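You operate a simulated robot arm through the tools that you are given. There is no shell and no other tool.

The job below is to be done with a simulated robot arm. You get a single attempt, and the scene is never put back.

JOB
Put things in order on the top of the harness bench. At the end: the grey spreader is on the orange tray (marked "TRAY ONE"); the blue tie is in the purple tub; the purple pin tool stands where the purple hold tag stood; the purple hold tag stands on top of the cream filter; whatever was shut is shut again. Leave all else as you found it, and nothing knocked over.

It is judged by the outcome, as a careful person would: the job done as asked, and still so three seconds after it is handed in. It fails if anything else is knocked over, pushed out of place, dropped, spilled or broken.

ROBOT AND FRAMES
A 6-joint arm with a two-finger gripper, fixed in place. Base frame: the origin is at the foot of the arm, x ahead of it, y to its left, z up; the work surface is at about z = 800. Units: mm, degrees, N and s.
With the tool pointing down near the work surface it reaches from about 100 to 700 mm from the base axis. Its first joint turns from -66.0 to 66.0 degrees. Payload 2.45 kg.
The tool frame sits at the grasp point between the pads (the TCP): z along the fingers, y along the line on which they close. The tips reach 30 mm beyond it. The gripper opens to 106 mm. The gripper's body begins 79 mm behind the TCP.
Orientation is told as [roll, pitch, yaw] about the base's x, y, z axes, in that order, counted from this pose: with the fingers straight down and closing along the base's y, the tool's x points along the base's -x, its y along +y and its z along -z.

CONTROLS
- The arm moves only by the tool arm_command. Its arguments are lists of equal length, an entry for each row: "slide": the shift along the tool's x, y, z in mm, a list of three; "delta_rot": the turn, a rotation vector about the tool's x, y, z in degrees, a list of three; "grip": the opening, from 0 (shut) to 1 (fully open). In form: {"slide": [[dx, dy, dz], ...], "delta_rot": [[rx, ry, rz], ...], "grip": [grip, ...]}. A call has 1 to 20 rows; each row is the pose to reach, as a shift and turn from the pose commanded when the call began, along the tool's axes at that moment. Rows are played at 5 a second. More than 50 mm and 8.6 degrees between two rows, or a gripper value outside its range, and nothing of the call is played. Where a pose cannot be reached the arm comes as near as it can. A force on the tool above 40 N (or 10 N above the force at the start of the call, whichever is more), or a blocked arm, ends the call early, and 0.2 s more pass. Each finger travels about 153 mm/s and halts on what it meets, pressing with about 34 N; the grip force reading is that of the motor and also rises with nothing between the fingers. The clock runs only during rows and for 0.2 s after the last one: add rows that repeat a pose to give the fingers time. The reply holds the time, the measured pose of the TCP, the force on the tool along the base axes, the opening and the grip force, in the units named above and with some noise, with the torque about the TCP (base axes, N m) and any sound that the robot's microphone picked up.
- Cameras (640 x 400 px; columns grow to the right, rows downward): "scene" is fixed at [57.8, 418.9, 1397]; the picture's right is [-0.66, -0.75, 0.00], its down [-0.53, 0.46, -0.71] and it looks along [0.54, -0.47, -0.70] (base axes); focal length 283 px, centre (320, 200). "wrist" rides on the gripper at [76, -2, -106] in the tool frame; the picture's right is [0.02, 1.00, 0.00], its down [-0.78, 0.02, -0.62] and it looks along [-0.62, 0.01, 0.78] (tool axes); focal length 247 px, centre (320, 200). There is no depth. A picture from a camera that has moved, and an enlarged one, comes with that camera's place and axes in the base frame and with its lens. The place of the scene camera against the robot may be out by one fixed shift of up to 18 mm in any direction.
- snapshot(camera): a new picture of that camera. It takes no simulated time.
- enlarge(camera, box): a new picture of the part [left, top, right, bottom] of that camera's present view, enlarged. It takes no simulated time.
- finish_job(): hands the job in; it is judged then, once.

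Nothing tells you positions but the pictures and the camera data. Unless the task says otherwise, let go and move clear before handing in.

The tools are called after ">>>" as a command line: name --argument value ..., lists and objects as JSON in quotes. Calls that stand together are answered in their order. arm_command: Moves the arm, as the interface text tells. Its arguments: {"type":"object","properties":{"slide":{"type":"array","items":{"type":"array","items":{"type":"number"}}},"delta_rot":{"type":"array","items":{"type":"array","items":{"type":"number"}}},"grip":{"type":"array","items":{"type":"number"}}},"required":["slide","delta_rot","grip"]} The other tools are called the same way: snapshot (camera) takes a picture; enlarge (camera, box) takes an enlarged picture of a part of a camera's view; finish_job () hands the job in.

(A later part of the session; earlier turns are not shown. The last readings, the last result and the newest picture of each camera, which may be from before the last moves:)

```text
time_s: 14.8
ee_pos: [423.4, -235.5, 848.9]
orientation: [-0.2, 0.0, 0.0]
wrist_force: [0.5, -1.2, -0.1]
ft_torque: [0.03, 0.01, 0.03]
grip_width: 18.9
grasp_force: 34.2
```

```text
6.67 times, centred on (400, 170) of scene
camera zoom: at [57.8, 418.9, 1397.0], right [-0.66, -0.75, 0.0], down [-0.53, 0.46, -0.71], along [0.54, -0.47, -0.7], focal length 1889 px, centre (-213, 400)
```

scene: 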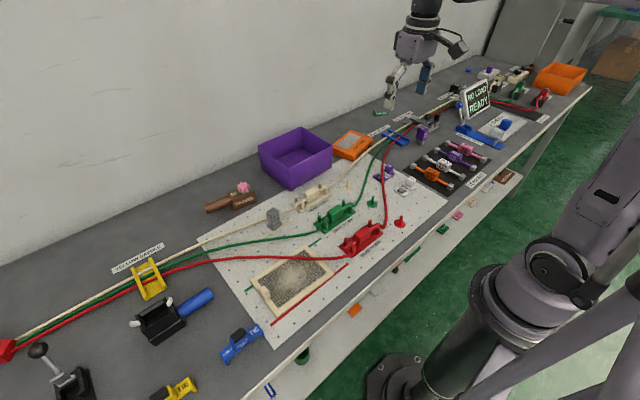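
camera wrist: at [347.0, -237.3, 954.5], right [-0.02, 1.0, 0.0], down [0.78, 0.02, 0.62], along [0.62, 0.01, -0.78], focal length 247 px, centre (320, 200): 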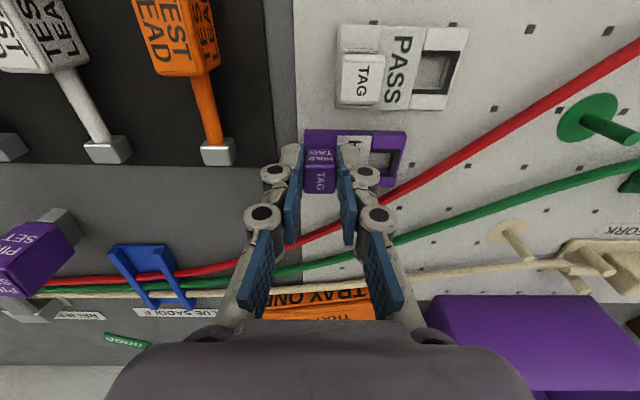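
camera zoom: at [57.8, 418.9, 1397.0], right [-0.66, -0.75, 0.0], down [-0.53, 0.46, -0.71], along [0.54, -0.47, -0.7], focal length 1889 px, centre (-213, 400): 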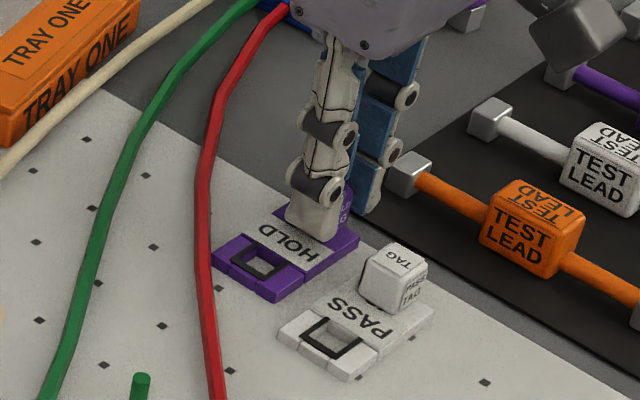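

The tag is out from under the wire, which stayed put. I'll lift it now.

>>> arm_command --slide '[[0, 0, -5], [0, 0, -15], [0, 0, -30], [0, 0, -50], [0, 0, -70], [0, 0, -70]]' --delta_rot '[[0, 0, 0], [0, 0, 0], [0, 0, 0], [0, 0, 0], [0, 0, 0], [0, 0, 0]]' --grip '[0.1, 0.1, 0.1, 0.1, 0.1, 0.1]'

>>> snapshot --camera "wrist"

>>> enlarge --camera "scene" --box '[340, 100, 460, 200]'

```text
time_s: 16.2
ee_pos: [423.0, -235.2, 918.3]
orientation: [-0.1, -0.1, 0.0]
wrist_force: [0.6, 0.0, 0.1]
ft_torque: [0.01, -0.04, 0.01]
grip_width: 19.0
grasp_force: 33.9
```

```text
taken
camera wrist: at [346.5, -237.1, 1024.8], right [-0.02, 1.0, 0.0], down [0.78, 0.02, 0.62], along [0.62, 0.01, -0.78], focal length 247 px, centre (320, 200)
```

wrist: 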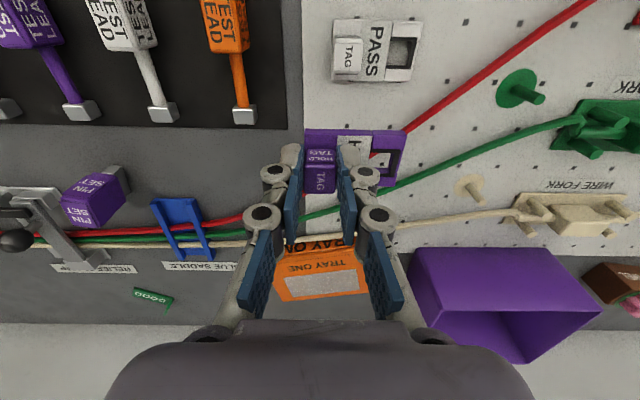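

```text
4.00 times, centred on (400, 150) of scene
camera zoom: at [57.8, 418.9, 1397.0], right [-0.66, -0.75, 0.0], down [-0.53, 0.46, -0.71], along [0.54, -0.47, -0.7], focal length 1134 px, centre (0, 400)
```

zoom: 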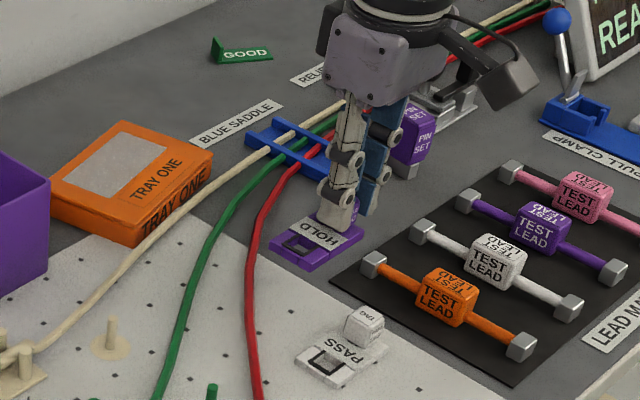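

The tag is held level. I'll carry it over to above the filter.

>>> arm_command --slide '[[7.6, 43.3, -12], [15.3, 86.6, -12], [22.9, 129.9, -12], [30.5, 173.2, -12], [38.2, 216.5, -12], [45.8, 259.8, -12], [53.5, 303.1, -12], [61.1, 346.4, -12], [68.7, 389.7, -12], [76.4, 433, -12], [84, 476, -12], [84, 476, -12]]' --delta_rot '[[0, 0, 0], [0, 0, 0], [0, 0, 0], [0, 0, 0], [0, 0, 0], [0, 0, 0], [0, 0, 0], [0, 0, 0], [0, 0, 0], [0, 0, 0], [0, 0, 0], [0, 0, 0]]' --grip '[0.1, 0.1, 0.1, 0.1, 0.1, 0.1, 0.1, 0.1, 0.1, 0.1, 0.1, 0.1]'

>>> snapshot --camera "wrist"

>>> snapshot --camera "scene"

```text
time_s: 18.8
ee_pos: [339.6, 241.0, 929.9]
orientation: [-0.1, -0.1, 0.1]
wrist_force: [1.0, 0.3, 0.1]
ft_torque: [0.0, 0.0, 0.0]
grip_width: 19.2
grasp_force: 33.9
```

```text
taken
camera wrist: at [263.1, 239.3, 1035.5], right [-0.02, 1.0, 0.0], down [0.78, 0.02, 0.62], along [0.62, 0.01, -0.78], focal length 247 px, centre (320, 200)
```

wrist: 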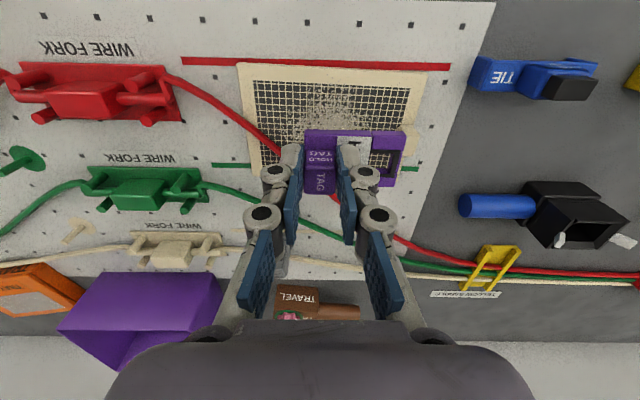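

```text
taken
```

scene: 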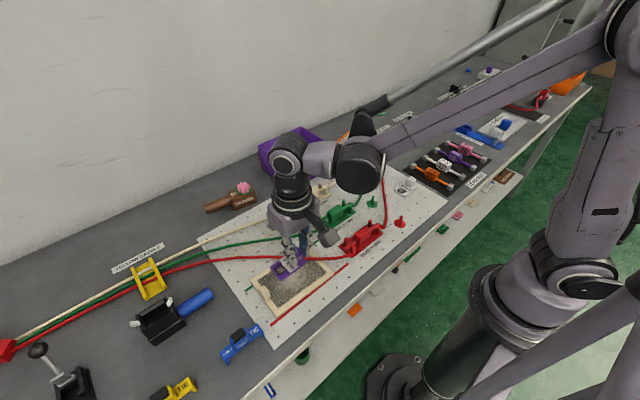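

The tag is over the filter's free area. I'll lower to just above the surface and check the gap.

>>> arm_command --slide '[[0, 0, 20], [0, 0, 40], [0, 0, 55], [0, 0, 65], [0, 0, 69], [0, 0, 69]]' --delta_rot '[[0, 0, 0], [0, 0, 0], [0, 0, 0], [0, 0, 0], [0, 0, 0], [0, 0, 0]]' --grip '[0.1, 0.1, 0.1, 0.1, 0.1, 0.1]'

>>> snapshot --camera "wrist"

>>> enlarge --camera "scene" --box '[250, 235, 346, 310]'

```text
time_s: 20.2
ee_pos: [339.3, 240.8, 860.2]
orientation: [-0.2, -0.1, 0.1]
wrist_force: [-0.2, -0.1, 0.2]
ft_torque: [0.0, 0.0, 0.02]
grip_width: 19.0
grasp_force: 33.8
```

```text
taken
camera wrist: at [263.2, 238.7, 966.3], right [-0.02, 1.0, 0.0], down [0.78, 0.02, 0.62], along [0.62, 0.01, -0.78], focal length 247 px, centre (320, 200)
```

wrist: 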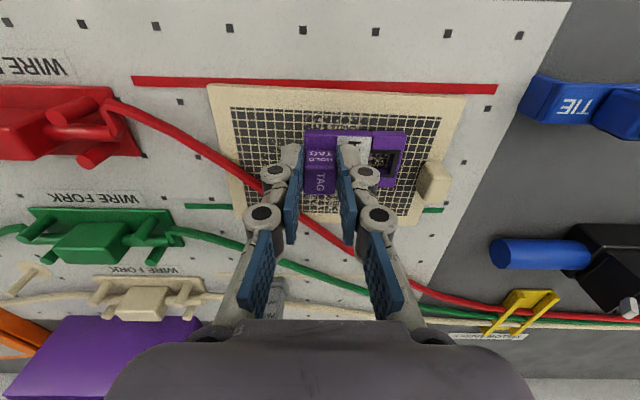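

```text
5.33 times, centred on (298, 272) of scene
camera zoom: at [57.8, 418.9, 1397.0], right [-0.66, -0.75, 0.0], down [-0.53, 0.46, -0.71], along [0.54, -0.47, -0.7], focal length 1511 px, centre (437, -187)
```

zoom: 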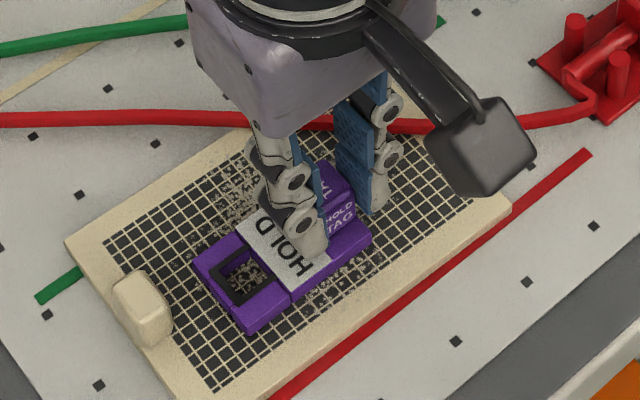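

The tag hovers a few millimetres above the mesh. I'll lower in small steps watching the force.

>>> arm_command --slide '[[0, 0, 1], [0, 0, 2], [0, 0, 3], [0, 0, 3]]' --delta_rot '[[0, 0, 0], [0, 0, 0], [0, 0, 0], [0, 0, 0]]' --grip '[0.1, 0.1, 0.1, 0.1]'

>>> enlarge --camera "scene" --box '[272, 250, 320, 300]'

```text
time_s: 21.2
ee_pos: [339.6, 240.5, 856.6]
orientation: [-0.2, 0.0, 0.0]
wrist_force: [0.5, 0.1, 0.0]
ft_torque: [0.01, 0.0, -0.01]
grip_width: 19.0
grasp_force: 34.3
```

```text
8.00 times, centred on (296, 275) of scene
camera zoom: at [57.8, 418.9, 1397.0], right [-0.66, -0.75, 0.0], down [-0.53, 0.46, -0.71], along [0.54, -0.47, -0.7], focal length 2267 px, centre (512, -400)
```

zoom: 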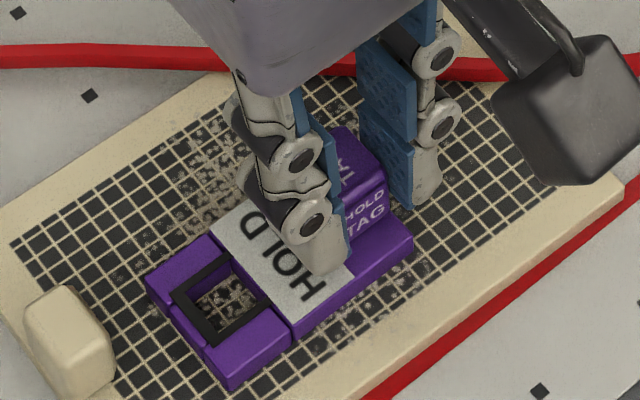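

>>> arm_command --slide '[[0, 0, 1], [0, 0, 2], [0, 0, 2]]' --delta_rot '[[0, 0, 0], [0, 0, 0], [0, 0, 0]]' --grip '[0.1, 0.1, 0.1]'

```text
time_s: 22.0
ee_pos: [339.5, 241.8, 855.8]
orientation: [-0.1, -0.1, 0.0]
wrist_force: [0.8, -0.6, 28.9]
ft_torque: [0.05, -0.18, -0.01]
grip_width: 18.9
grasp_force: 34.4
```

Contact is felt (29 N). I'll ease up slightly to relieve the force before releasing.

>>> arm_command --slide '[[0, 0, -0.8], [0, 0, -0.8]]' --delta_rot '[[0, 0, 0], [0, 0, 0]]' --grip '[0.1, 0.1]'

```text
time_s: 22.6
ee_pos: [339.9, 240.6, 855.0]
orientation: [-0.1, -0.1, 0.0]
wrist_force: [0.7, 1.4, 8.2]
ft_torque: [0.01, -0.08, -0.03]
grip_width: 19.3
grasp_force: 33.7
```

The residual force is small, so I'll open the fingers and then rise clear.

>>> arm_command --slide '[[0, 0, 0], [0, 0, 0], [0, 0, -5], [0, 0, -20], [0, 0, -45], [0, 0, -75], [0, 0, -75]]' --delta_rot '[[0, 0, 0], [0, 0, 0], [0, 0, 0], [0, 0, 0], [0, 0, 0], [0, 0, 0], [0, 0, 0]]' --grip '[0.22, 0.28, 0.28, 0.28, 0.28, 0.28, 0.28]'

>>> snapshot --camera "wrist"

>>> enlarge --camera "wrist" --box '[240, 60, 400, 160]'

>>> enlarge --camera "scene" --box '[240, 235, 352, 310]'

```text
time_s: 24.2
ee_pos: [339.5, 241.4, 930.8]
orientation: [-0.1, -0.2, 0.0]
wrist_force: [0.5, 0.0, -0.3]
ft_torque: [-0.01, 0.01, -0.02]
grip_width: 29.7
grasp_force: 0.0
```

```text
taken
camera wrist: at [263.0, 238.2, 1037.6], right [-0.02, 1.0, 0.0], down [0.78, 0.02, 0.62], along [0.62, 0.01, -0.78], focal length 247 px, centre (320, 200)
```

wrist: 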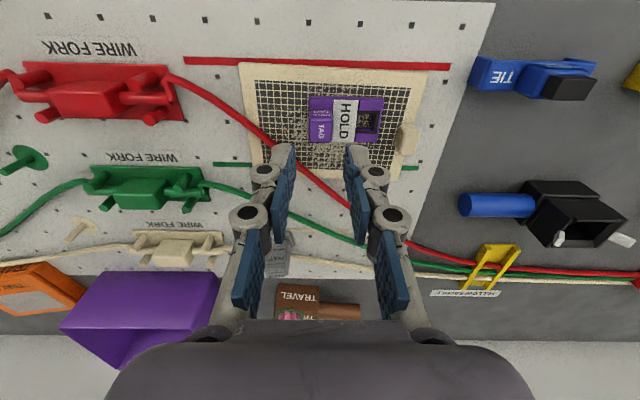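

```text
4.00 times, centred on (320, 110) of wrist
camera zoom: at [263.0, 238.2, 1037.6], right [-0.02, 1.0, 0.0], down [0.78, 0.02, 0.62], along [0.62, 0.01, -0.78], focal length 988 px, centre (320, 560)
```

zoom: 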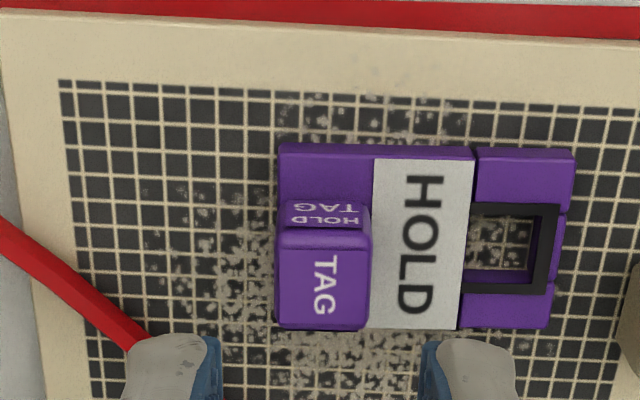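

```text
5.33 times, centred on (296, 272) of scene
camera zoom: at [57.8, 418.9, 1397.0], right [-0.66, -0.75, 0.0], down [-0.53, 0.46, -0.71], along [0.54, -0.47, -0.7], focal length 1511 px, centre (448, -187)
```

zoom: 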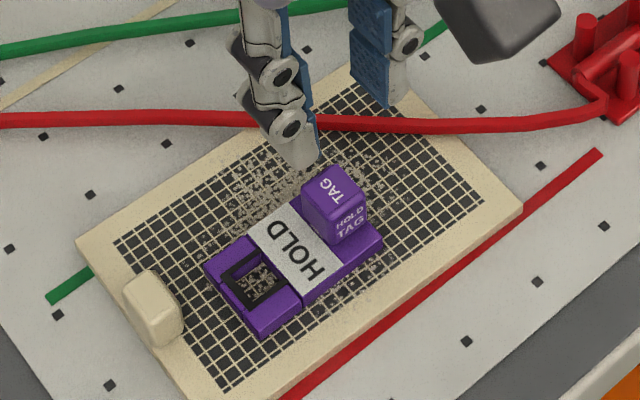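

The hold tag now stands level on the cream filter, which hasn't moved. Next I'll fetch the blue tie, moving above it with the gripper half open.

>>> arm_command --slide '[[8.4, 42, 0], [16.8, 84, 0], [25, 126, 0], [33.5, 167.6, 0], [33.5, 167.6, 0]]' --delta_rot '[[0, 0, 0], [0, 0, 0], [0, 0, 0], [0, 0, 0], [0, 0, 0]]' --grip '[0.35, 0.42, 0.48, 0.5, 0.5]'

>>> snapshot --camera "wrist"

>>> enlarge --camera "wrist" --box '[240, 70, 400, 170]'

```text
time_s: 25.4
ee_pos: [305.3, 408.5, 929.1]
orientation: [-0.1, -0.2, 0.0]
wrist_force: [-0.2, 1.4, 0.9]
ft_torque: [-0.02, 0.01, 0.03]
grip_width: 52.8
grasp_force: 0.0
```

```text
taken
camera wrist: at [229.6, 406.4, 1035.7], right [-0.02, 1.0, 0.0], down [0.78, 0.02, 0.62], along [0.62, 0.01, -0.78], focal length 247 px, centre (320, 200)
```

wrist: 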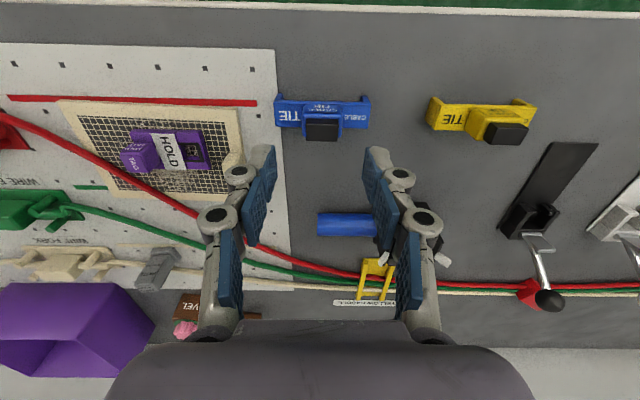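

```text
4.00 times, centred on (320, 120) of wrist
camera zoom: at [229.6, 406.4, 1035.7], right [-0.02, 1.0, 0.0], down [0.78, 0.02, 0.62], along [0.62, 0.01, -0.78], focal length 988 px, centre (320, 520)
```

zoom: 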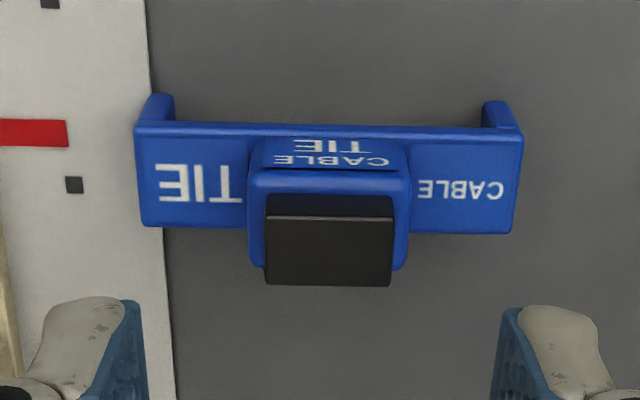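

The tie's handle is centred under the gripper at about (306,409). I'll descend so the tips stop just above the strip and grip the blue block.

>>> arm_command --slide '[[0, 0, 20], [0, 0, 40], [0, 0, 55], [0, 0, 65], [0, 0, 70], [0, 0, 70]]' --delta_rot '[[0, 0, 0], [0, 0, 0], [0, 0, 0], [0, 0, 0], [0, 0, 0], [0, 0, 0]]' --grip '[0.5, 0.5, 0.5, 0.5, 0.5, 0.5]'

>>> enlarge --camera "wrist" --box '[240, 110, 400, 210]'

>>> enlarge --camera "scene" --box '[200, 300, 296, 360]'

```text
time_s: 26.8
ee_pos: [306.5, 408.1, 860.0]
orientation: [-0.1, 0.0, 0.0]
wrist_force: [0.4, 0.6, -0.2]
ft_torque: [0.0, 0.04, -0.02]
grip_width: 53.2
grasp_force: 0.2
```

```text
4.00 times, centred on (320, 160) of wrist
camera zoom: at [229.7, 406.6, 966.7], right [-0.02, 1.0, 0.0], down [0.78, 0.02, 0.62], along [0.62, 0.01, -0.78], focal length 988 px, centre (320, 360)
```

zoom: 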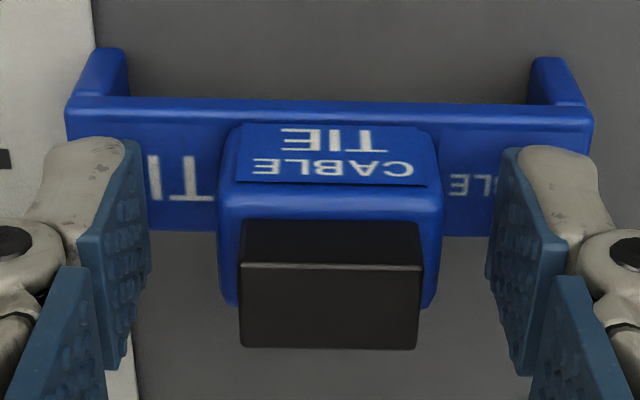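

```text
6.67 times, centred on (248, 330) of scene
camera zoom: at [57.8, 418.9, 1397.0], right [-0.66, -0.75, 0.0], down [-0.53, 0.46, -0.71], along [0.54, -0.47, -0.7], focal length 1889 px, centre (800, -667)
```

zoom: 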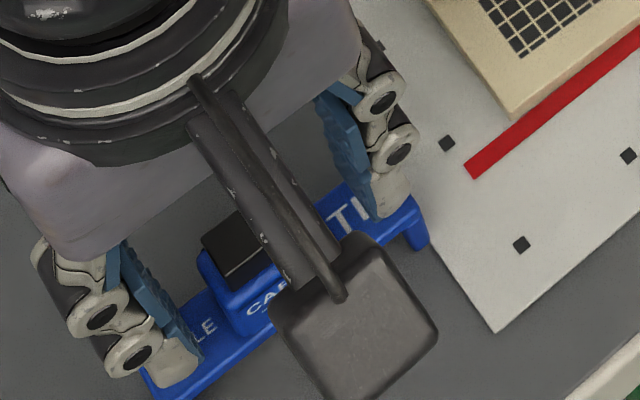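

Fingers straddle the handle above the strip. I'll close and lift a little.

>>> arm_command --slide '[[0, 0, 0], [0, 0, 0], [0, 0, 0], [0, 0, 0]]' --delta_rot '[[0, 0, 0], [0, 0, 0], [0, 0, 0], [0, 0, 0]]' --grip '[0.4, 0.3, 0.2, 0.2]'

>>> arm_command --slide '[[0, 0, -4], [0, 0, -10], [0, 0, -20], [0, 0, -40], [0, 0, -40]]' --delta_rot '[[0, 0, 0], [0, 0, 0], [0, 0, 0], [0, 0, 0], [0, 0, 0]]' --grip '[0.2, 0.2, 0.2, 0.2, 0.2]'

>>> snapshot --camera "wrist"

>>> enlarge --camera "scene" --box '[180, 280, 308, 360]'

```text
time_s: 27.8
ee_pos: [305.8, 409.3, 861.4]
orientation: [0.0, 0.0, 0.0]
wrist_force: [-0.1, 1.0, 1.3]
ft_torque: [0.09, 0.02, 0.0]
grip_width: 30.7
grasp_force: 34.5
```

```text
time_s: 29.0
ee_pos: [305.8, 408.2, 900.5]
orientation: [-0.1, -0.1, 0.0]
wrist_force: [0.2, -0.6, -0.2]
ft_torque: [-0.02, 0.0, 0.02]
grip_width: 30.2
grasp_force: 33.7
```

```text
taken
camera wrist: at [229.4, 406.3, 1007.3], right [-0.02, 1.0, 0.0], down [0.78, 0.02, 0.62], along [0.62, 0.01, -0.78], focal length 247 px, centre (320, 200)
```

wrist: 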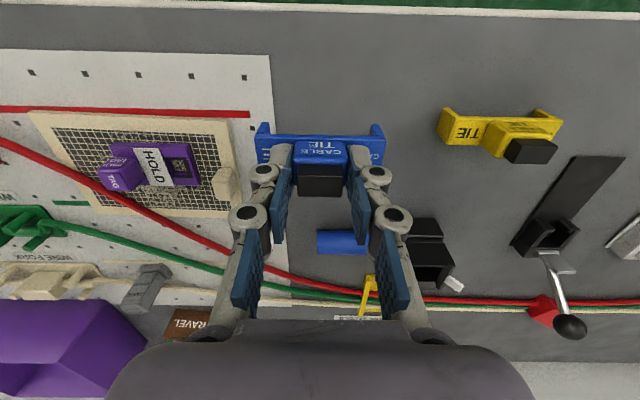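

```text
5.00 times, centred on (244, 320) of scene
camera zoom: at [57.8, 418.9, 1397.0], right [-0.66, -0.75, 0.0], down [-0.53, 0.46, -0.71], along [0.54, -0.47, -0.7], focal length 1417 px, centre (700, -400)
```

zoom: 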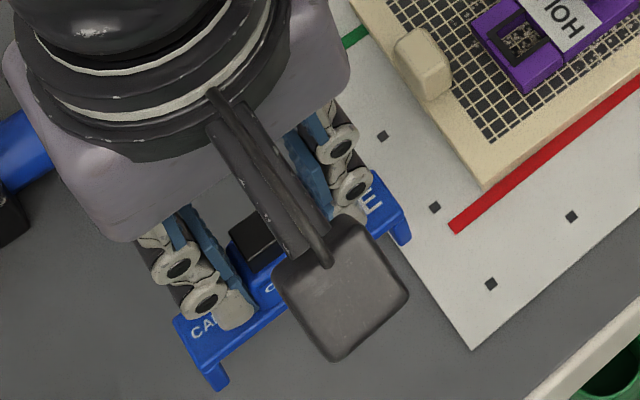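

The tie is held firmly. I'll lift it well above the tub's rim (z≈887) and carry it over the tub, centred near (679,-12), aiming for x≈650.

>>> arm_command --slide '[[0, 0, -35], [0, 0, -70], [0, 0, -105], [-28, -35, -105], [-57, -70, -105], [-86, -105, -105], [-115, -140, -105], [-143, -175, -105], [-172, -210, -105], [-201, -245, -105], [-229, -280, -105], [-258, -315, -105], [-287, -350, -105], [-316, -385, -105], [-344, -420, -105], [-344, -420, -105]]' --delta_rot '[[0, 0, 0], [0, 0, 0], [0, 0, 0], [0, 0, 0], [0, 0, 0], [0, 0, 0], [0, 0, 0], [0, 0, 0], [0, 0, 0], [0, 0, 0], [0, 0, 0], [0, 0, 0], [0, 0, 0], [0, 0, 0], [0, 0, 0], [0, 0, 0]]' --grip '[0.2, 0.2, 0.2, 0.2, 0.2, 0.2, 0.2, 0.2, 0.2, 0.2, 0.2, 0.2, 0.2, 0.2, 0.2, 0.2]'

>>> snapshot --camera "wrist"

>>> snapshot --camera "scene"

```text
time_s: 32.4
ee_pos: [649.4, -11.3, 1007.6]
orientation: [0.0, -0.1, 0.0]
wrist_force: [-0.2, 0.2, 0.2]
ft_torque: [0.0, 0.01, 0.01]
grip_width: 30.4
grasp_force: 34.5
```

```text
taken
camera wrist: at [572.9, -13.7, 1113.9], right [-0.02, 1.0, 0.0], down [0.78, 0.02, 0.62], along [0.62, 0.01, -0.78], focal length 247 px, centre (320, 200)
```

wrist: 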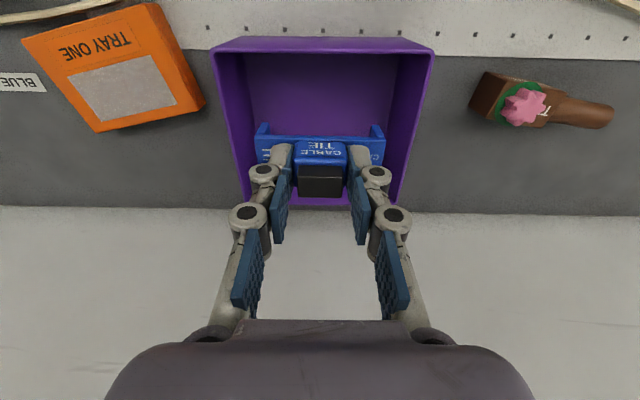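

```text
taken
```

scene: 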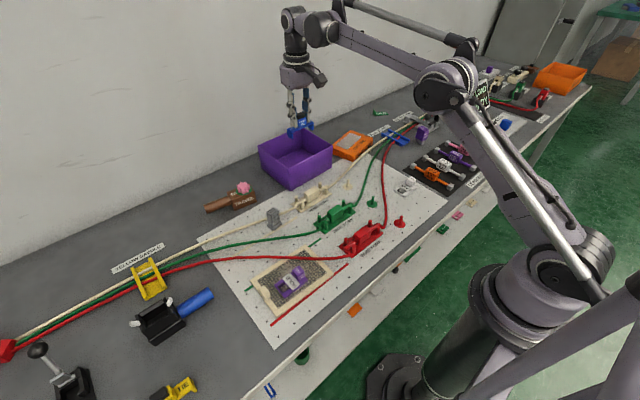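

The tie hangs over the tub opening with good margins. I'll lower it inside.

>>> arm_command --slide '[[0, 0, 30], [0, 0, 60], [0, 0, 90], [0, 0, 112], [0, 0, 128], [0, 0, 136], [0, 0, 136]]' --delta_rot '[[0, 0, 0], [0, 0, 0], [0, 0, 0], [0, 0, 0], [0, 0, 0], [0, 0, 0], [0, 0, 0]]' --grip '[0.2, 0.2, 0.2, 0.2, 0.2, 0.2, 0.2]'

>>> snapshot --camera "wrist"

>>> enlarge --camera "scene" --box '[240, 100, 352, 190]'

```text
time_s: 34.0
ee_pos: [650.0, -11.0, 870.9]
orientation: [-0.1, -0.1, 0.1]
wrist_force: [0.1, 0.1, 0.1]
ft_torque: [0.01, 0.0, 0.0]
grip_width: 30.5
grasp_force: 33.7
```

```text
taken
camera wrist: at [573.5, -13.5, 976.9], right [-0.02, 1.0, 0.0], down [0.78, 0.02, 0.62], along [0.62, 0.01, -0.78], focal length 247 px, centre (320, 200)
```

wrist: 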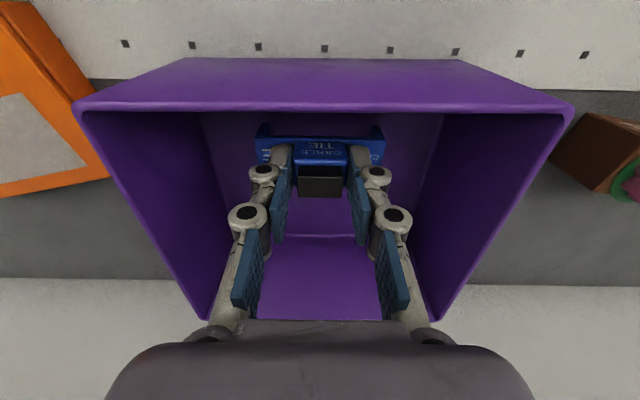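

```text
4.44 times, centred on (296, 145) of scene
camera zoom: at [57.8, 418.9, 1397.0], right [-0.66, -0.75, 0.0], down [-0.53, 0.46, -0.71], along [0.54, -0.47, -0.7], focal length 1260 px, centre (427, 444)
```

zoom: 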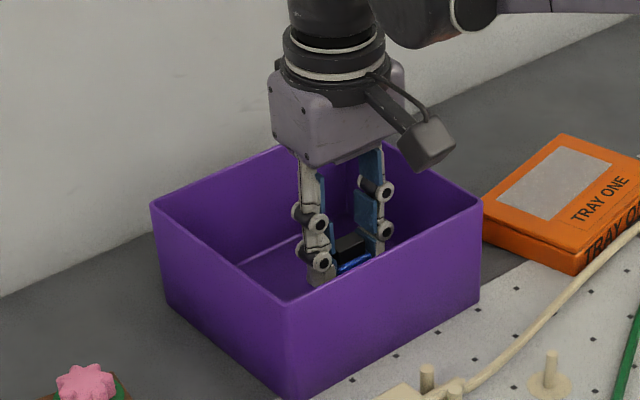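

The tie is just above the tub floor. I'll step down until contact.

>>> arm_command --slide '[[0, 0, 1.5], [0, 0, 3], [0, 0, 4.5], [0, 0, 4.5]]' --delta_rot '[[0, 0, 0], [0, 0, 0], [0, 0, 0], [0, 0, 0]]' --grip '[0.2, 0.2, 0.2, 0.2]'

```text
time_s: 35.0
ee_pos: [650.7, -11.1, 866.3]
orientation: [-0.1, -0.1, 0.1]
wrist_force: [-0.2, 0.9, -1.0]
ft_torque: [0.03, -0.01, 0.03]
grip_width: 30.7
grasp_force: 33.9
```

>>> arm_command --slide '[[0, 0, 1], [0, 0, 2], [0, 0, 2]]' --delta_rot '[[0, 0, 0], [0, 0, 0], [0, 0, 0]]' --grip '[0.2, 0.2, 0.2]'

```text
time_s: 35.8
ee_pos: [650.0, -11.3, 865.9]
orientation: [-0.1, -0.2, 0.0]
wrist_force: [1.8, 0.3, 16.5]
ft_torque: [0.07, -0.07, 0.04]
grip_width: 30.3
grasp_force: 34.1
```

Contact with the tub floor (16 N). I'll ease, open and rise straight out.

>>> arm_command --slide '[[0, 0, -0.5], [0, 0, -0.5], [0, 0, -0.5], [0, 0, -5], [0, 0, -20], [0, 0, -50], [0, 0, -90], [0, 0, -130], [0, 0, -150], [0, 0, -150]]' --delta_rot '[[0, 0, 0], [0, 0, 0], [0, 0, 0], [0, 0, 0], [0, 0, 0], [0, 0, 0], [0, 0, 0], [0, 0, 0], [0, 0, 0], [0, 0, 0]]' --grip '[0.2, 0.35, 0.45, 0.45, 0.45, 0.45, 0.45, 0.45, 0.45, 0.45]'

>>> snapshot --camera "wrist"

>>> snapshot --camera "scene"

```text
time_s: 38.0
ee_pos: [649.9, -11.5, 1014.8]
orientation: [-0.1, -0.1, -0.1]
wrist_force: [0.0, 0.5, -0.2]
ft_torque: [-0.01, -0.01, 0.02]
grip_width: 47.5
grasp_force: 0.1
```

```text
taken
camera wrist: at [572.2, -13.6, 1120.4], right [-0.02, 1.0, 0.0], down [0.78, 0.02, 0.62], along [0.62, 0.01, -0.78], focal length 247 px, centre (320, 200)
```

wrist: 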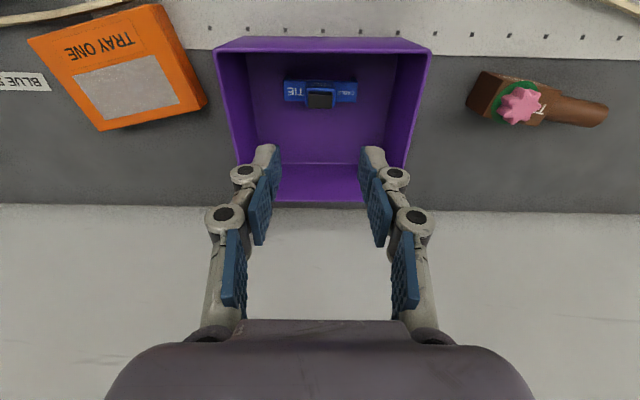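

```text
taken
```

scene: 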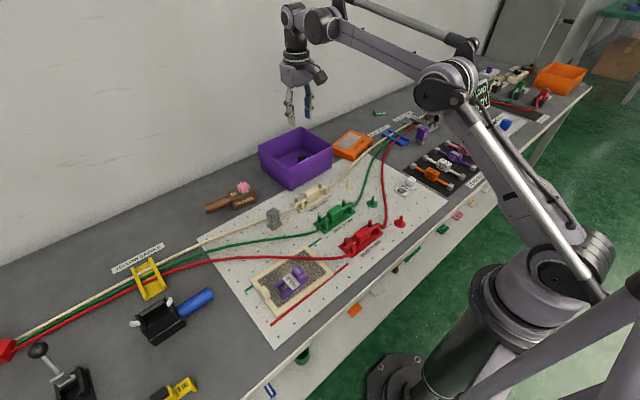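

The tie rests on the tub floor and nothing else moved. Now to the spreader: I'll go above it with the gripper yawed 14° to match it.

>>> arm_command --slide '[[24, 33, 11], [48, 66, 22], [72, 99, 33], [96, 132, 44], [120, 165, 55], [145, 199.5, 65], [145, 199.5, 65]]' --delta_rot '[[0, 0, -2], [0, 0, -5], [0, 0, -8], [0, 0, -11], [0, 0, -14], [0, 0, -14], [0, 0, -14]]' --grip '[0.45, 0.45, 0.45, 0.45, 0.45, 0.45, 0.45]'

>>> snapshot --camera "wrist"

>>> enlarge --camera "wrist" --box '[256, 80, 384, 160]'

```text
time_s: 39.6
ee_pos: [504.3, 188.2, 948.5]
orientation: [-0.2, 0.1, 13.9]
wrist_force: [0.4, 0.5, 1.4]
ft_torque: [-0.06, 0.02, 0.01]
grip_width: 47.8
grasp_force: 0.1
```

```text
taken
camera wrist: at [430.4, 167.5, 1054.9], right [-0.26, 0.96, 0.0], down [0.76, 0.21, 0.62], along [0.6, 0.16, -0.78], focal length 247 px, centre (320, 200)
```

wrist: 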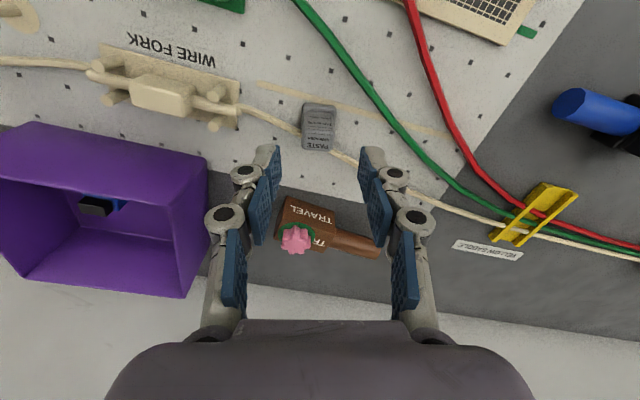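

```text
5.00 times, centred on (320, 120) of wrist
camera zoom: at [430.4, 167.5, 1054.9], right [-0.26, 0.96, 0.0], down [0.76, 0.21, 0.62], along [0.6, 0.16, -0.78], focal length 1235 px, centre (320, 600)
```

zoom: 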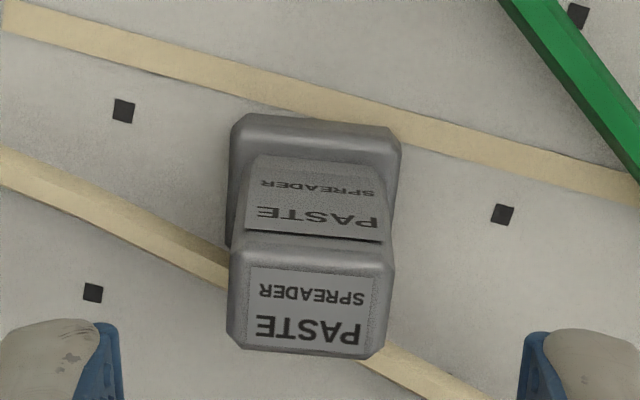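

The spreader's actual yaw looks nearer 8.5° and its top centre is at about (519.5,189.5). I'll correct the yaw and position, and come partly down to check.

>>> arm_command --slide '[[-5, -1, 15], [-13.1, -1.9, 35], [-13.1, -1.9, 50], [-13.1, -1.9, 50]]' --delta_rot '[[0, 0, 2], [0, 0, 5.4], [0, 0, 5.4], [0, 0, 5.4]]' --grip '[0.45, 0.45, 0.45, 0.45]'

>>> enlarge --camera "wrist" --box '[240, 90, 400, 190]'

>>> enlarge --camera "scene" --box '[232, 170, 328, 240]'

```text
time_s: 40.6
ee_pos: [520.7, 189.8, 897.6]
orientation: [-0.2, -0.1, 8.6]
wrist_force: [0.2, 0.2, -0.6]
ft_torque: [0.01, 0.02, 0.0]
grip_width: 48.0
grasp_force: 0.1
```

```text
4.00 times, centred on (320, 140) of wrist
camera zoom: at [443.3, 175.6, 1004.4], right [-0.17, 0.99, 0.0], down [0.77, 0.13, 0.62], along [0.61, 0.1, -0.78], focal length 988 px, centre (320, 440)
```

zoom: 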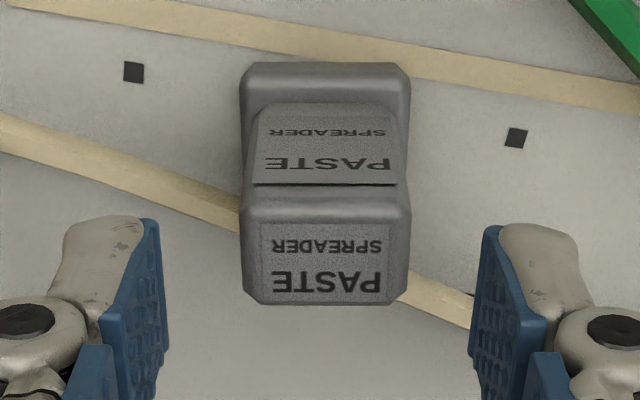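

```text
5.71 times, centred on (280, 205) of scene
camera zoom: at [57.8, 418.9, 1397.0], right [-0.66, -0.75, 0.0], down [-0.53, 0.46, -0.71], along [0.54, -0.47, -0.7], focal length 1619 px, centre (549, 171)
```

zoom: 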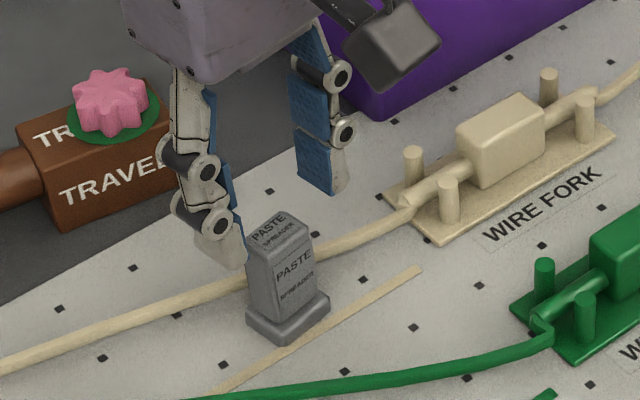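

The gripper is aligned. I'll descend to tip height about z 820, above the cream wire, then close.

>>> arm_command --slide '[[0, 0, 15], [0, 0, 30], [0, 0, 42], [0, 0, 47], [0, 0, 47]]' --delta_rot '[[0, 0, 0], [0, 0, 0], [0, 0, 0], [0, 0, 0], [0, 0, 0]]' --grip '[0.45, 0.45, 0.45, 0.45, 0.45]'

>>> enlarge --camera "wrist" --box '[240, 110, 400, 210]'

>>> enlarge --camera "scene" --box '[248, 190, 312, 240]'

```text
time_s: 41.8
ee_pos: [519.1, 190.3, 851.0]
orientation: [-0.1, -0.1, 8.5]
wrist_force: [0.1, 0.1, 0.2]
ft_torque: [0.0, 0.02, 0.01]
grip_width: 47.7
grasp_force: 0.0
```

```text
4.00 times, centred on (320, 160) of wrist
camera zoom: at [442.9, 175.7, 957.6], right [-0.17, 0.99, 0.0], down [0.77, 0.14, 0.62], along [0.61, 0.1, -0.78], focal length 988 px, centre (320, 360)
```

zoom: 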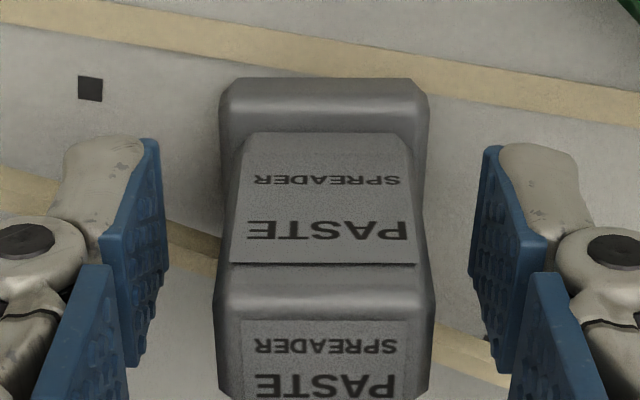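

```text
8.00 times, centred on (280, 215) of scene
camera zoom: at [57.8, 418.9, 1397.0], right [-0.66, -0.75, 0.0], down [-0.53, 0.46, -0.71], along [0.54, -0.47, -0.7], focal length 2267 px, centre (640, 80)
```

zoom: 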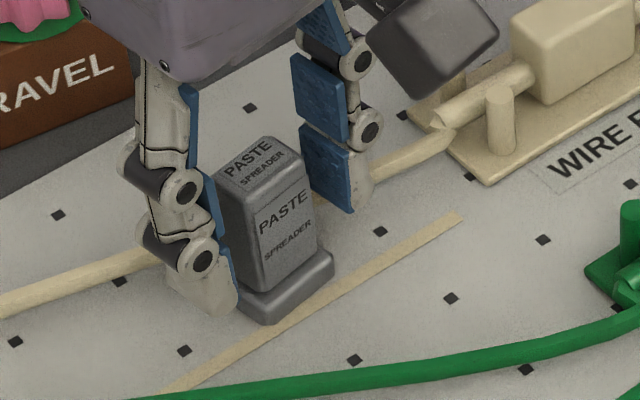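

Fingers straddle the spreader's body. Closing now.

>>> arm_command --slide '[[0, 0, 0], [0, 0, 0], [0, 0, 0], [0, 0, 0]]' --delta_rot '[[0, 0, 0], [0, 0, 0], [0, 0, 0], [0, 0, 0]]' --grip '[0.36, 0.28, 0.15, 0.15]'

>>> enlarge --camera "scene" --box '[248, 190, 312, 240]'

>>> enlarge --camera "wrist" --box '[240, 110, 400, 210]'

```text
time_s: 42.8
ee_pos: [518.1, 189.7, 852.1]
orientation: [-0.1, 0.0, 8.6]
wrist_force: [0.9, 0.2, 0.1]
ft_torque: [0.0, -0.02, 0.03]
grip_width: 26.5
grasp_force: 33.9
```

```text
8.00 times, centred on (280, 215) of scene
camera zoom: at [57.8, 418.9, 1397.0], right [-0.66, -0.75, 0.0], down [-0.53, 0.46, -0.71], along [0.54, -0.47, -0.7], focal length 2267 px, centre (640, 80)
```

zoom: 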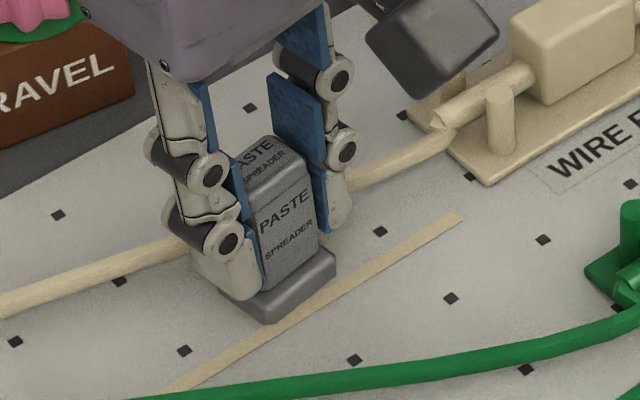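

```text
4.00 times, centred on (320, 160) of wrist
camera zoom: at [442.8, 175.7, 957.8], right [-0.17, 0.99, 0.0], down [0.77, 0.14, 0.62], along [0.61, 0.1, -0.78], focal length 988 px, centre (320, 360)
```

zoom: 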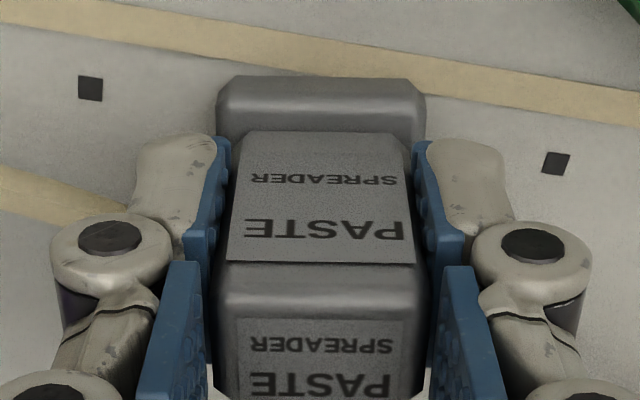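

The spreader is gripped at 26.5 mm without moving it. I'll lift it straight up and carry it high over to above the tray's grey pad.

>>> arm_command --slide '[[0, 0, -4], [0, 0, -15], [0, 0, -40], [0, 0, -75], [0, 0, -110], [0, 0, -150], [-6.4, -43.1, -150], [-12.8, -86.2, -150], [-19.1, -129.3, -150], [-25.5, -172.4, -150], [-31.9, -215.5, -150], [-38.3, -258.7, -150], [-44.7, -301.8, -150], [-51, -344.9, -150], [-57.4, -388, -150], [-63.8, -431.1, -150], [-63.8, -431.1, -150]]' --delta_rot '[[0, 0, 0], [0, 0, 0], [0, 0, 0], [0, 0, 0], [0, 0, 0], [0, 0, 0], [0, 0, 0], [0, 0, 0], [0, 0, 0], [0, 0, 0], [0, 0, 0], [0, 0, 0], [0, 0, 0], [0, 0, 0], [0, 0, 0], [0, 0, 0], [0, 0, 0]]' --grip '[0.15, 0.15, 0.15, 0.15, 0.15, 0.15, 0.15, 0.15, 0.15, 0.15, 0.15, 0.15, 0.15, 0.15, 0.15, 0.15, 0.15]'

>>> snapshot --camera "wrist"

>>> snapshot --camera "scene"

```text
time_s: 46.4
ee_pos: [633.3, -222.0, 998.4]
orientation: [-0.1, -0.1, 8.5]
wrist_force: [-0.3, 0.3, -0.3]
ft_torque: [0.01, 0.0, 0.02]
grip_width: 26.6
grasp_force: 33.8
out of reach, approached as far as the arm can: row 16, 17
```

```text
taken
camera wrist: at [558.2, -236.3, 1103.9], right [-0.17, 0.99, 0.0], down [0.77, 0.14, 0.62], along [0.61, 0.1, -0.78], focal length 247 px, centre (320, 200)
```

wrist: 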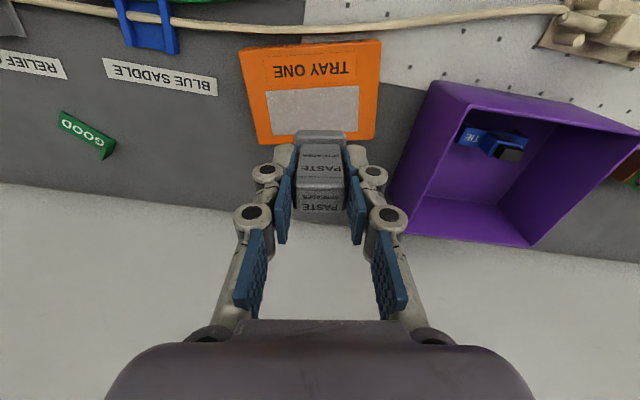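

```text
taken
```

scene: 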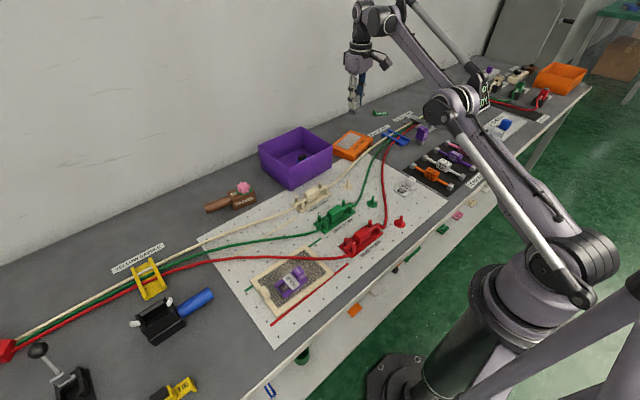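

At this height the reach tops out near radius 671, but lower down it should extend. I'll lower vertically to about 25 mm above the tray and recheck.

>>> arm_command --slide '[[0, 0, 25], [0, 0, 50], [0, 0, 75], [0, 0, 95], [0, 0, 95]]' --delta_rot '[[0, 0, 0], [0, 0, 0], [0, 0, 0], [0, 0, 0], [0, 0, 0]]' --grip '[0.15, 0.15, 0.15, 0.15, 0.15]'

>>> snapshot --camera "wrist"

>>> enlarge --camera "scene" --box '[312, 90, 408, 165]'

```text
time_s: 47.6
ee_pos: [633.2, -222.0, 904.2]
orientation: [-0.1, -0.1, 8.6]
wrist_force: [0.0, -0.6, -0.2]
ft_torque: [0.01, -0.03, -0.03]
grip_width: 27.0
grasp_force: 34.3
```

```text
taken
camera wrist: at [557.9, -235.7, 1009.8], right [-0.17, 0.99, 0.0], down [0.77, 0.14, 0.62], along [0.61, 0.1, -0.78], focal length 247 px, centre (320, 200)
```

wrist: 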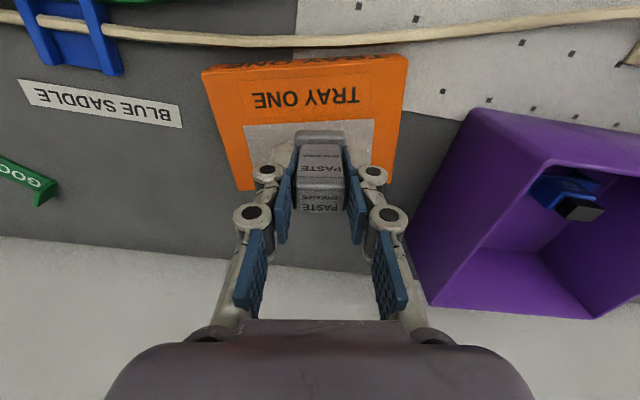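

```text
5.33 times, centred on (360, 128) of scene
camera zoom: at [57.8, 418.9, 1397.0], right [-0.66, -0.75, 0.0], down [-0.53, 0.46, -0.71], along [0.54, -0.47, -0.7], focal length 1511 px, centre (107, 587)
```

zoom: 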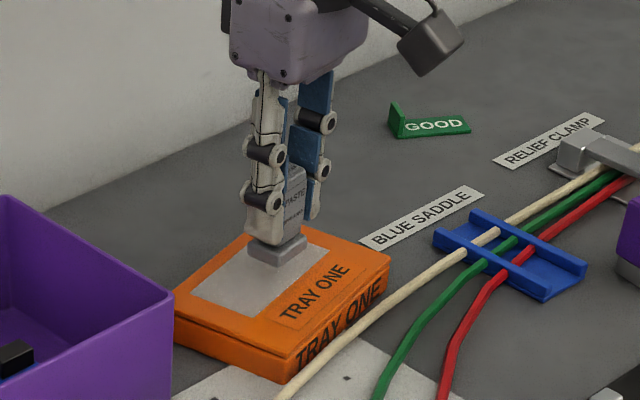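

The spreader needs about 12 mm more in x to sit fully on the grey pad. I'll shift outward at this height.

>>> arm_command --slide '[[-4, -2, 0], [-8, -4, 0], [-12, -5.5, 0], [-12, -5.5, 0]]' --delta_rot '[[0, 0, 0], [0, 0, 0], [0, 0, 0], [0, 0, 0]]' --grip '[0.15, 0.15, 0.15, 0.15]'

>>> enlarge --camera "wrist" --box '[200, 50, 440, 200]'

```text
time_s: 48.6
ee_pos: [646.4, -226.1, 903.2]
orientation: [-0.1, 0.0, 8.6]
wrist_force: [0.7, -1.0, -0.8]
ft_torque: [-0.02, -0.03, 0.02]
grip_width: 26.6
grasp_force: 33.7
```

```text
2.67 times, centred on (320, 125) of wrist
camera zoom: at [570.7, -239.7, 1009.6], right [-0.17, 0.99, 0.0], down [0.77, 0.14, 0.62], along [0.61, 0.1, -0.78], focal length 659 px, centre (320, 400)
```

zoom: 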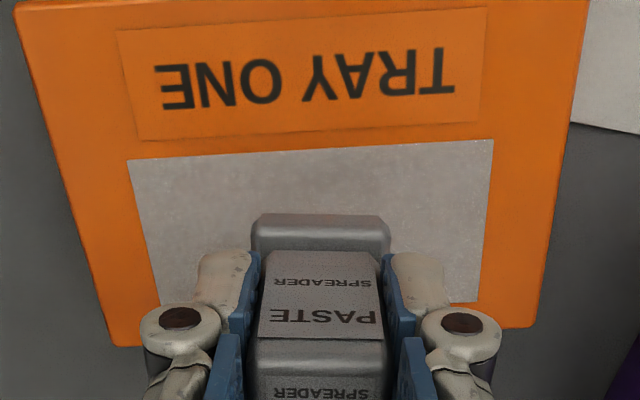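

It is now over the middle of the pad. I'll lower to near contact and then step down.

>>> arm_command --slide '[[0, 0, 8], [0, 0, 16], [0, 0, 22], [0, 0, 24], [0, 0, 24]]' --delta_rot '[[0, 0, 0], [0, 0, 0], [0, 0, 0], [0, 0, 0], [0, 0, 0]]' --grip '[0.15, 0.15, 0.15, 0.15, 0.15]'

>>> enlarge --camera "scene" --box '[328, 110, 392, 160]'

```text
time_s: 49.8
ee_pos: [646.1, -226.4, 880.1]
orientation: [0.0, -0.1, 8.6]
wrist_force: [-0.6, 0.8, 1.0]
ft_torque: [0.03, -0.02, 0.03]
grip_width: 27.0
grasp_force: 33.6
```

```text
8.00 times, centred on (360, 135) of scene
camera zoom: at [57.8, 418.9, 1397.0], right [-0.66, -0.75, 0.0], down [-0.53, 0.46, -0.71], along [0.54, -0.47, -0.7], focal length 2267 px, centre (0, 720)
```

zoom: 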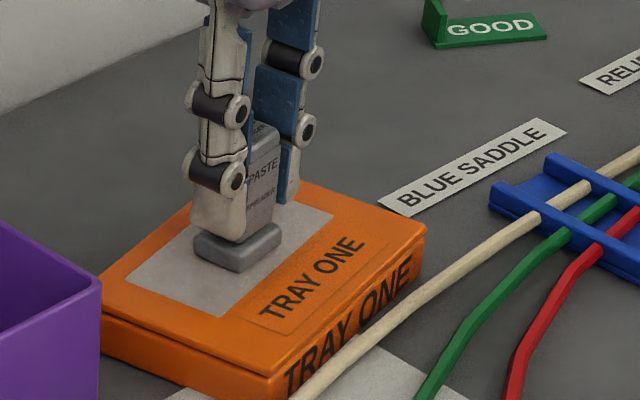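

>>> arm_command --slide '[[0, 0, 1], [0, 0, 2], [0, 0, 2]]' --delta_rot '[[0, 0, 0], [0, 0, 0], [0, 0, 0]]' --grip '[0.15, 0.15, 0.15]'

```text
time_s: 50.6
ee_pos: [645.9, -225.1, 878.6]
orientation: [-0.2, -0.1, 8.5]
wrist_force: [2.9, -1.6, 28.0]
ft_torque: [-0.05, -0.14, -0.01]
grip_width: 26.3
grasp_force: 34.3
```

Contact with the tray (28 N). I'll ease up a touch, check, then release.

>>> arm_command --slide '[[0, 0, -0.8], [0, 0, -0.8]]' --delta_rot '[[0, 0, 0], [0, 0, 0]]' --grip '[0.15, 0.15]'

```text
time_s: 51.2
ee_pos: [645.8, -226.5, 878.2]
orientation: [0.0, -0.2, 8.6]
wrist_force: [1.0, -0.9, 23.9]
ft_torque: [-0.02, -0.12, -0.02]
grip_width: 26.4
grasp_force: 34.0
```

>>> arm_command --slide '[[0, 0, -0.7], [0, 0, -0.7]]' --delta_rot '[[0, 0, 0], [0, 0, 0]]' --grip '[0.15, 0.15]'

```text
time_s: 51.8
ee_pos: [645.9, -225.7, 878.0]
orientation: [-0.2, 0.0, 8.7]
wrist_force: [-0.2, 0.3, 13.4]
ft_torque: [0.0, 0.0, -0.04]
grip_width: 26.6
grasp_force: 34.3
```

The force is down to 13 N, so the spreader stands on the tray; I'll open and rise straight up.

>>> arm_command --slide '[[0, 0, -0.3], [0, 0, -0.3], [0, 0, -0.3], [0, 0, -8], [0, 0, -25], [0, 0, -50], [0, 0, -70], [0, 0, -70]]' --delta_rot '[[0, 0, 0], [0, 0, 0], [0, 0, 0], [0, 0, 0], [0, 0, 0], [0, 0, 0], [0, 0, 0], [0, 0, 0]]' --grip '[0.3, 0.4, 0.45, 0.45, 0.45, 0.45, 0.45, 0.45]'

>>> snapshot --camera "wrist"

>>> enlarge --camera "scene" --box '[312, 100, 408, 170]'

```text
time_s: 53.6
ee_pos: [645.1, -225.9, 949.0]
orientation: [-0.1, -0.1, 8.7]
wrist_force: [-0.3, 0.1, -0.1]
ft_torque: [0.02, -0.02, -0.02]
grip_width: 47.5
grasp_force: 0.0
```

```text
taken
camera wrist: at [570.5, -239.8, 1055.5], right [-0.17, 0.99, 0.0], down [0.77, 0.14, 0.62], along [0.61, 0.1, -0.78], focal length 247 px, centre (320, 200)
```

wrist: 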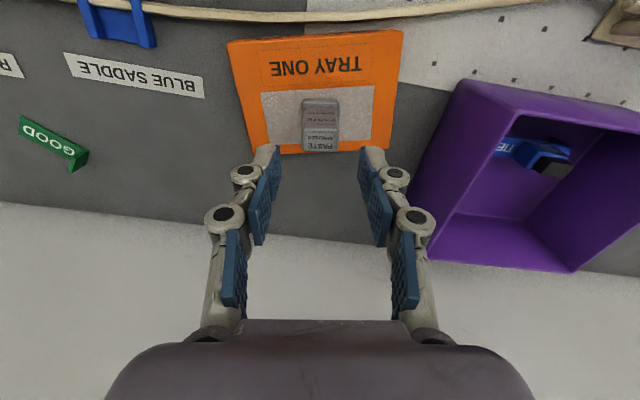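

```text
5.71 times, centred on (360, 135) of scene
camera zoom: at [57.8, 418.9, 1397.0], right [-0.66, -0.75, 0.0], down [-0.53, 0.46, -0.71], along [0.54, -0.47, -0.7], focal length 1619 px, centre (91, 571)
```

zoom: 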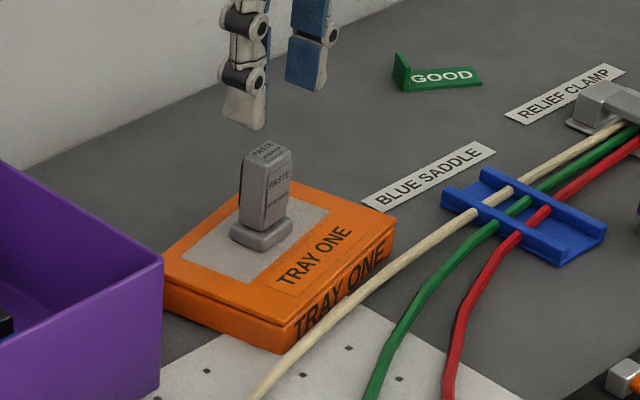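

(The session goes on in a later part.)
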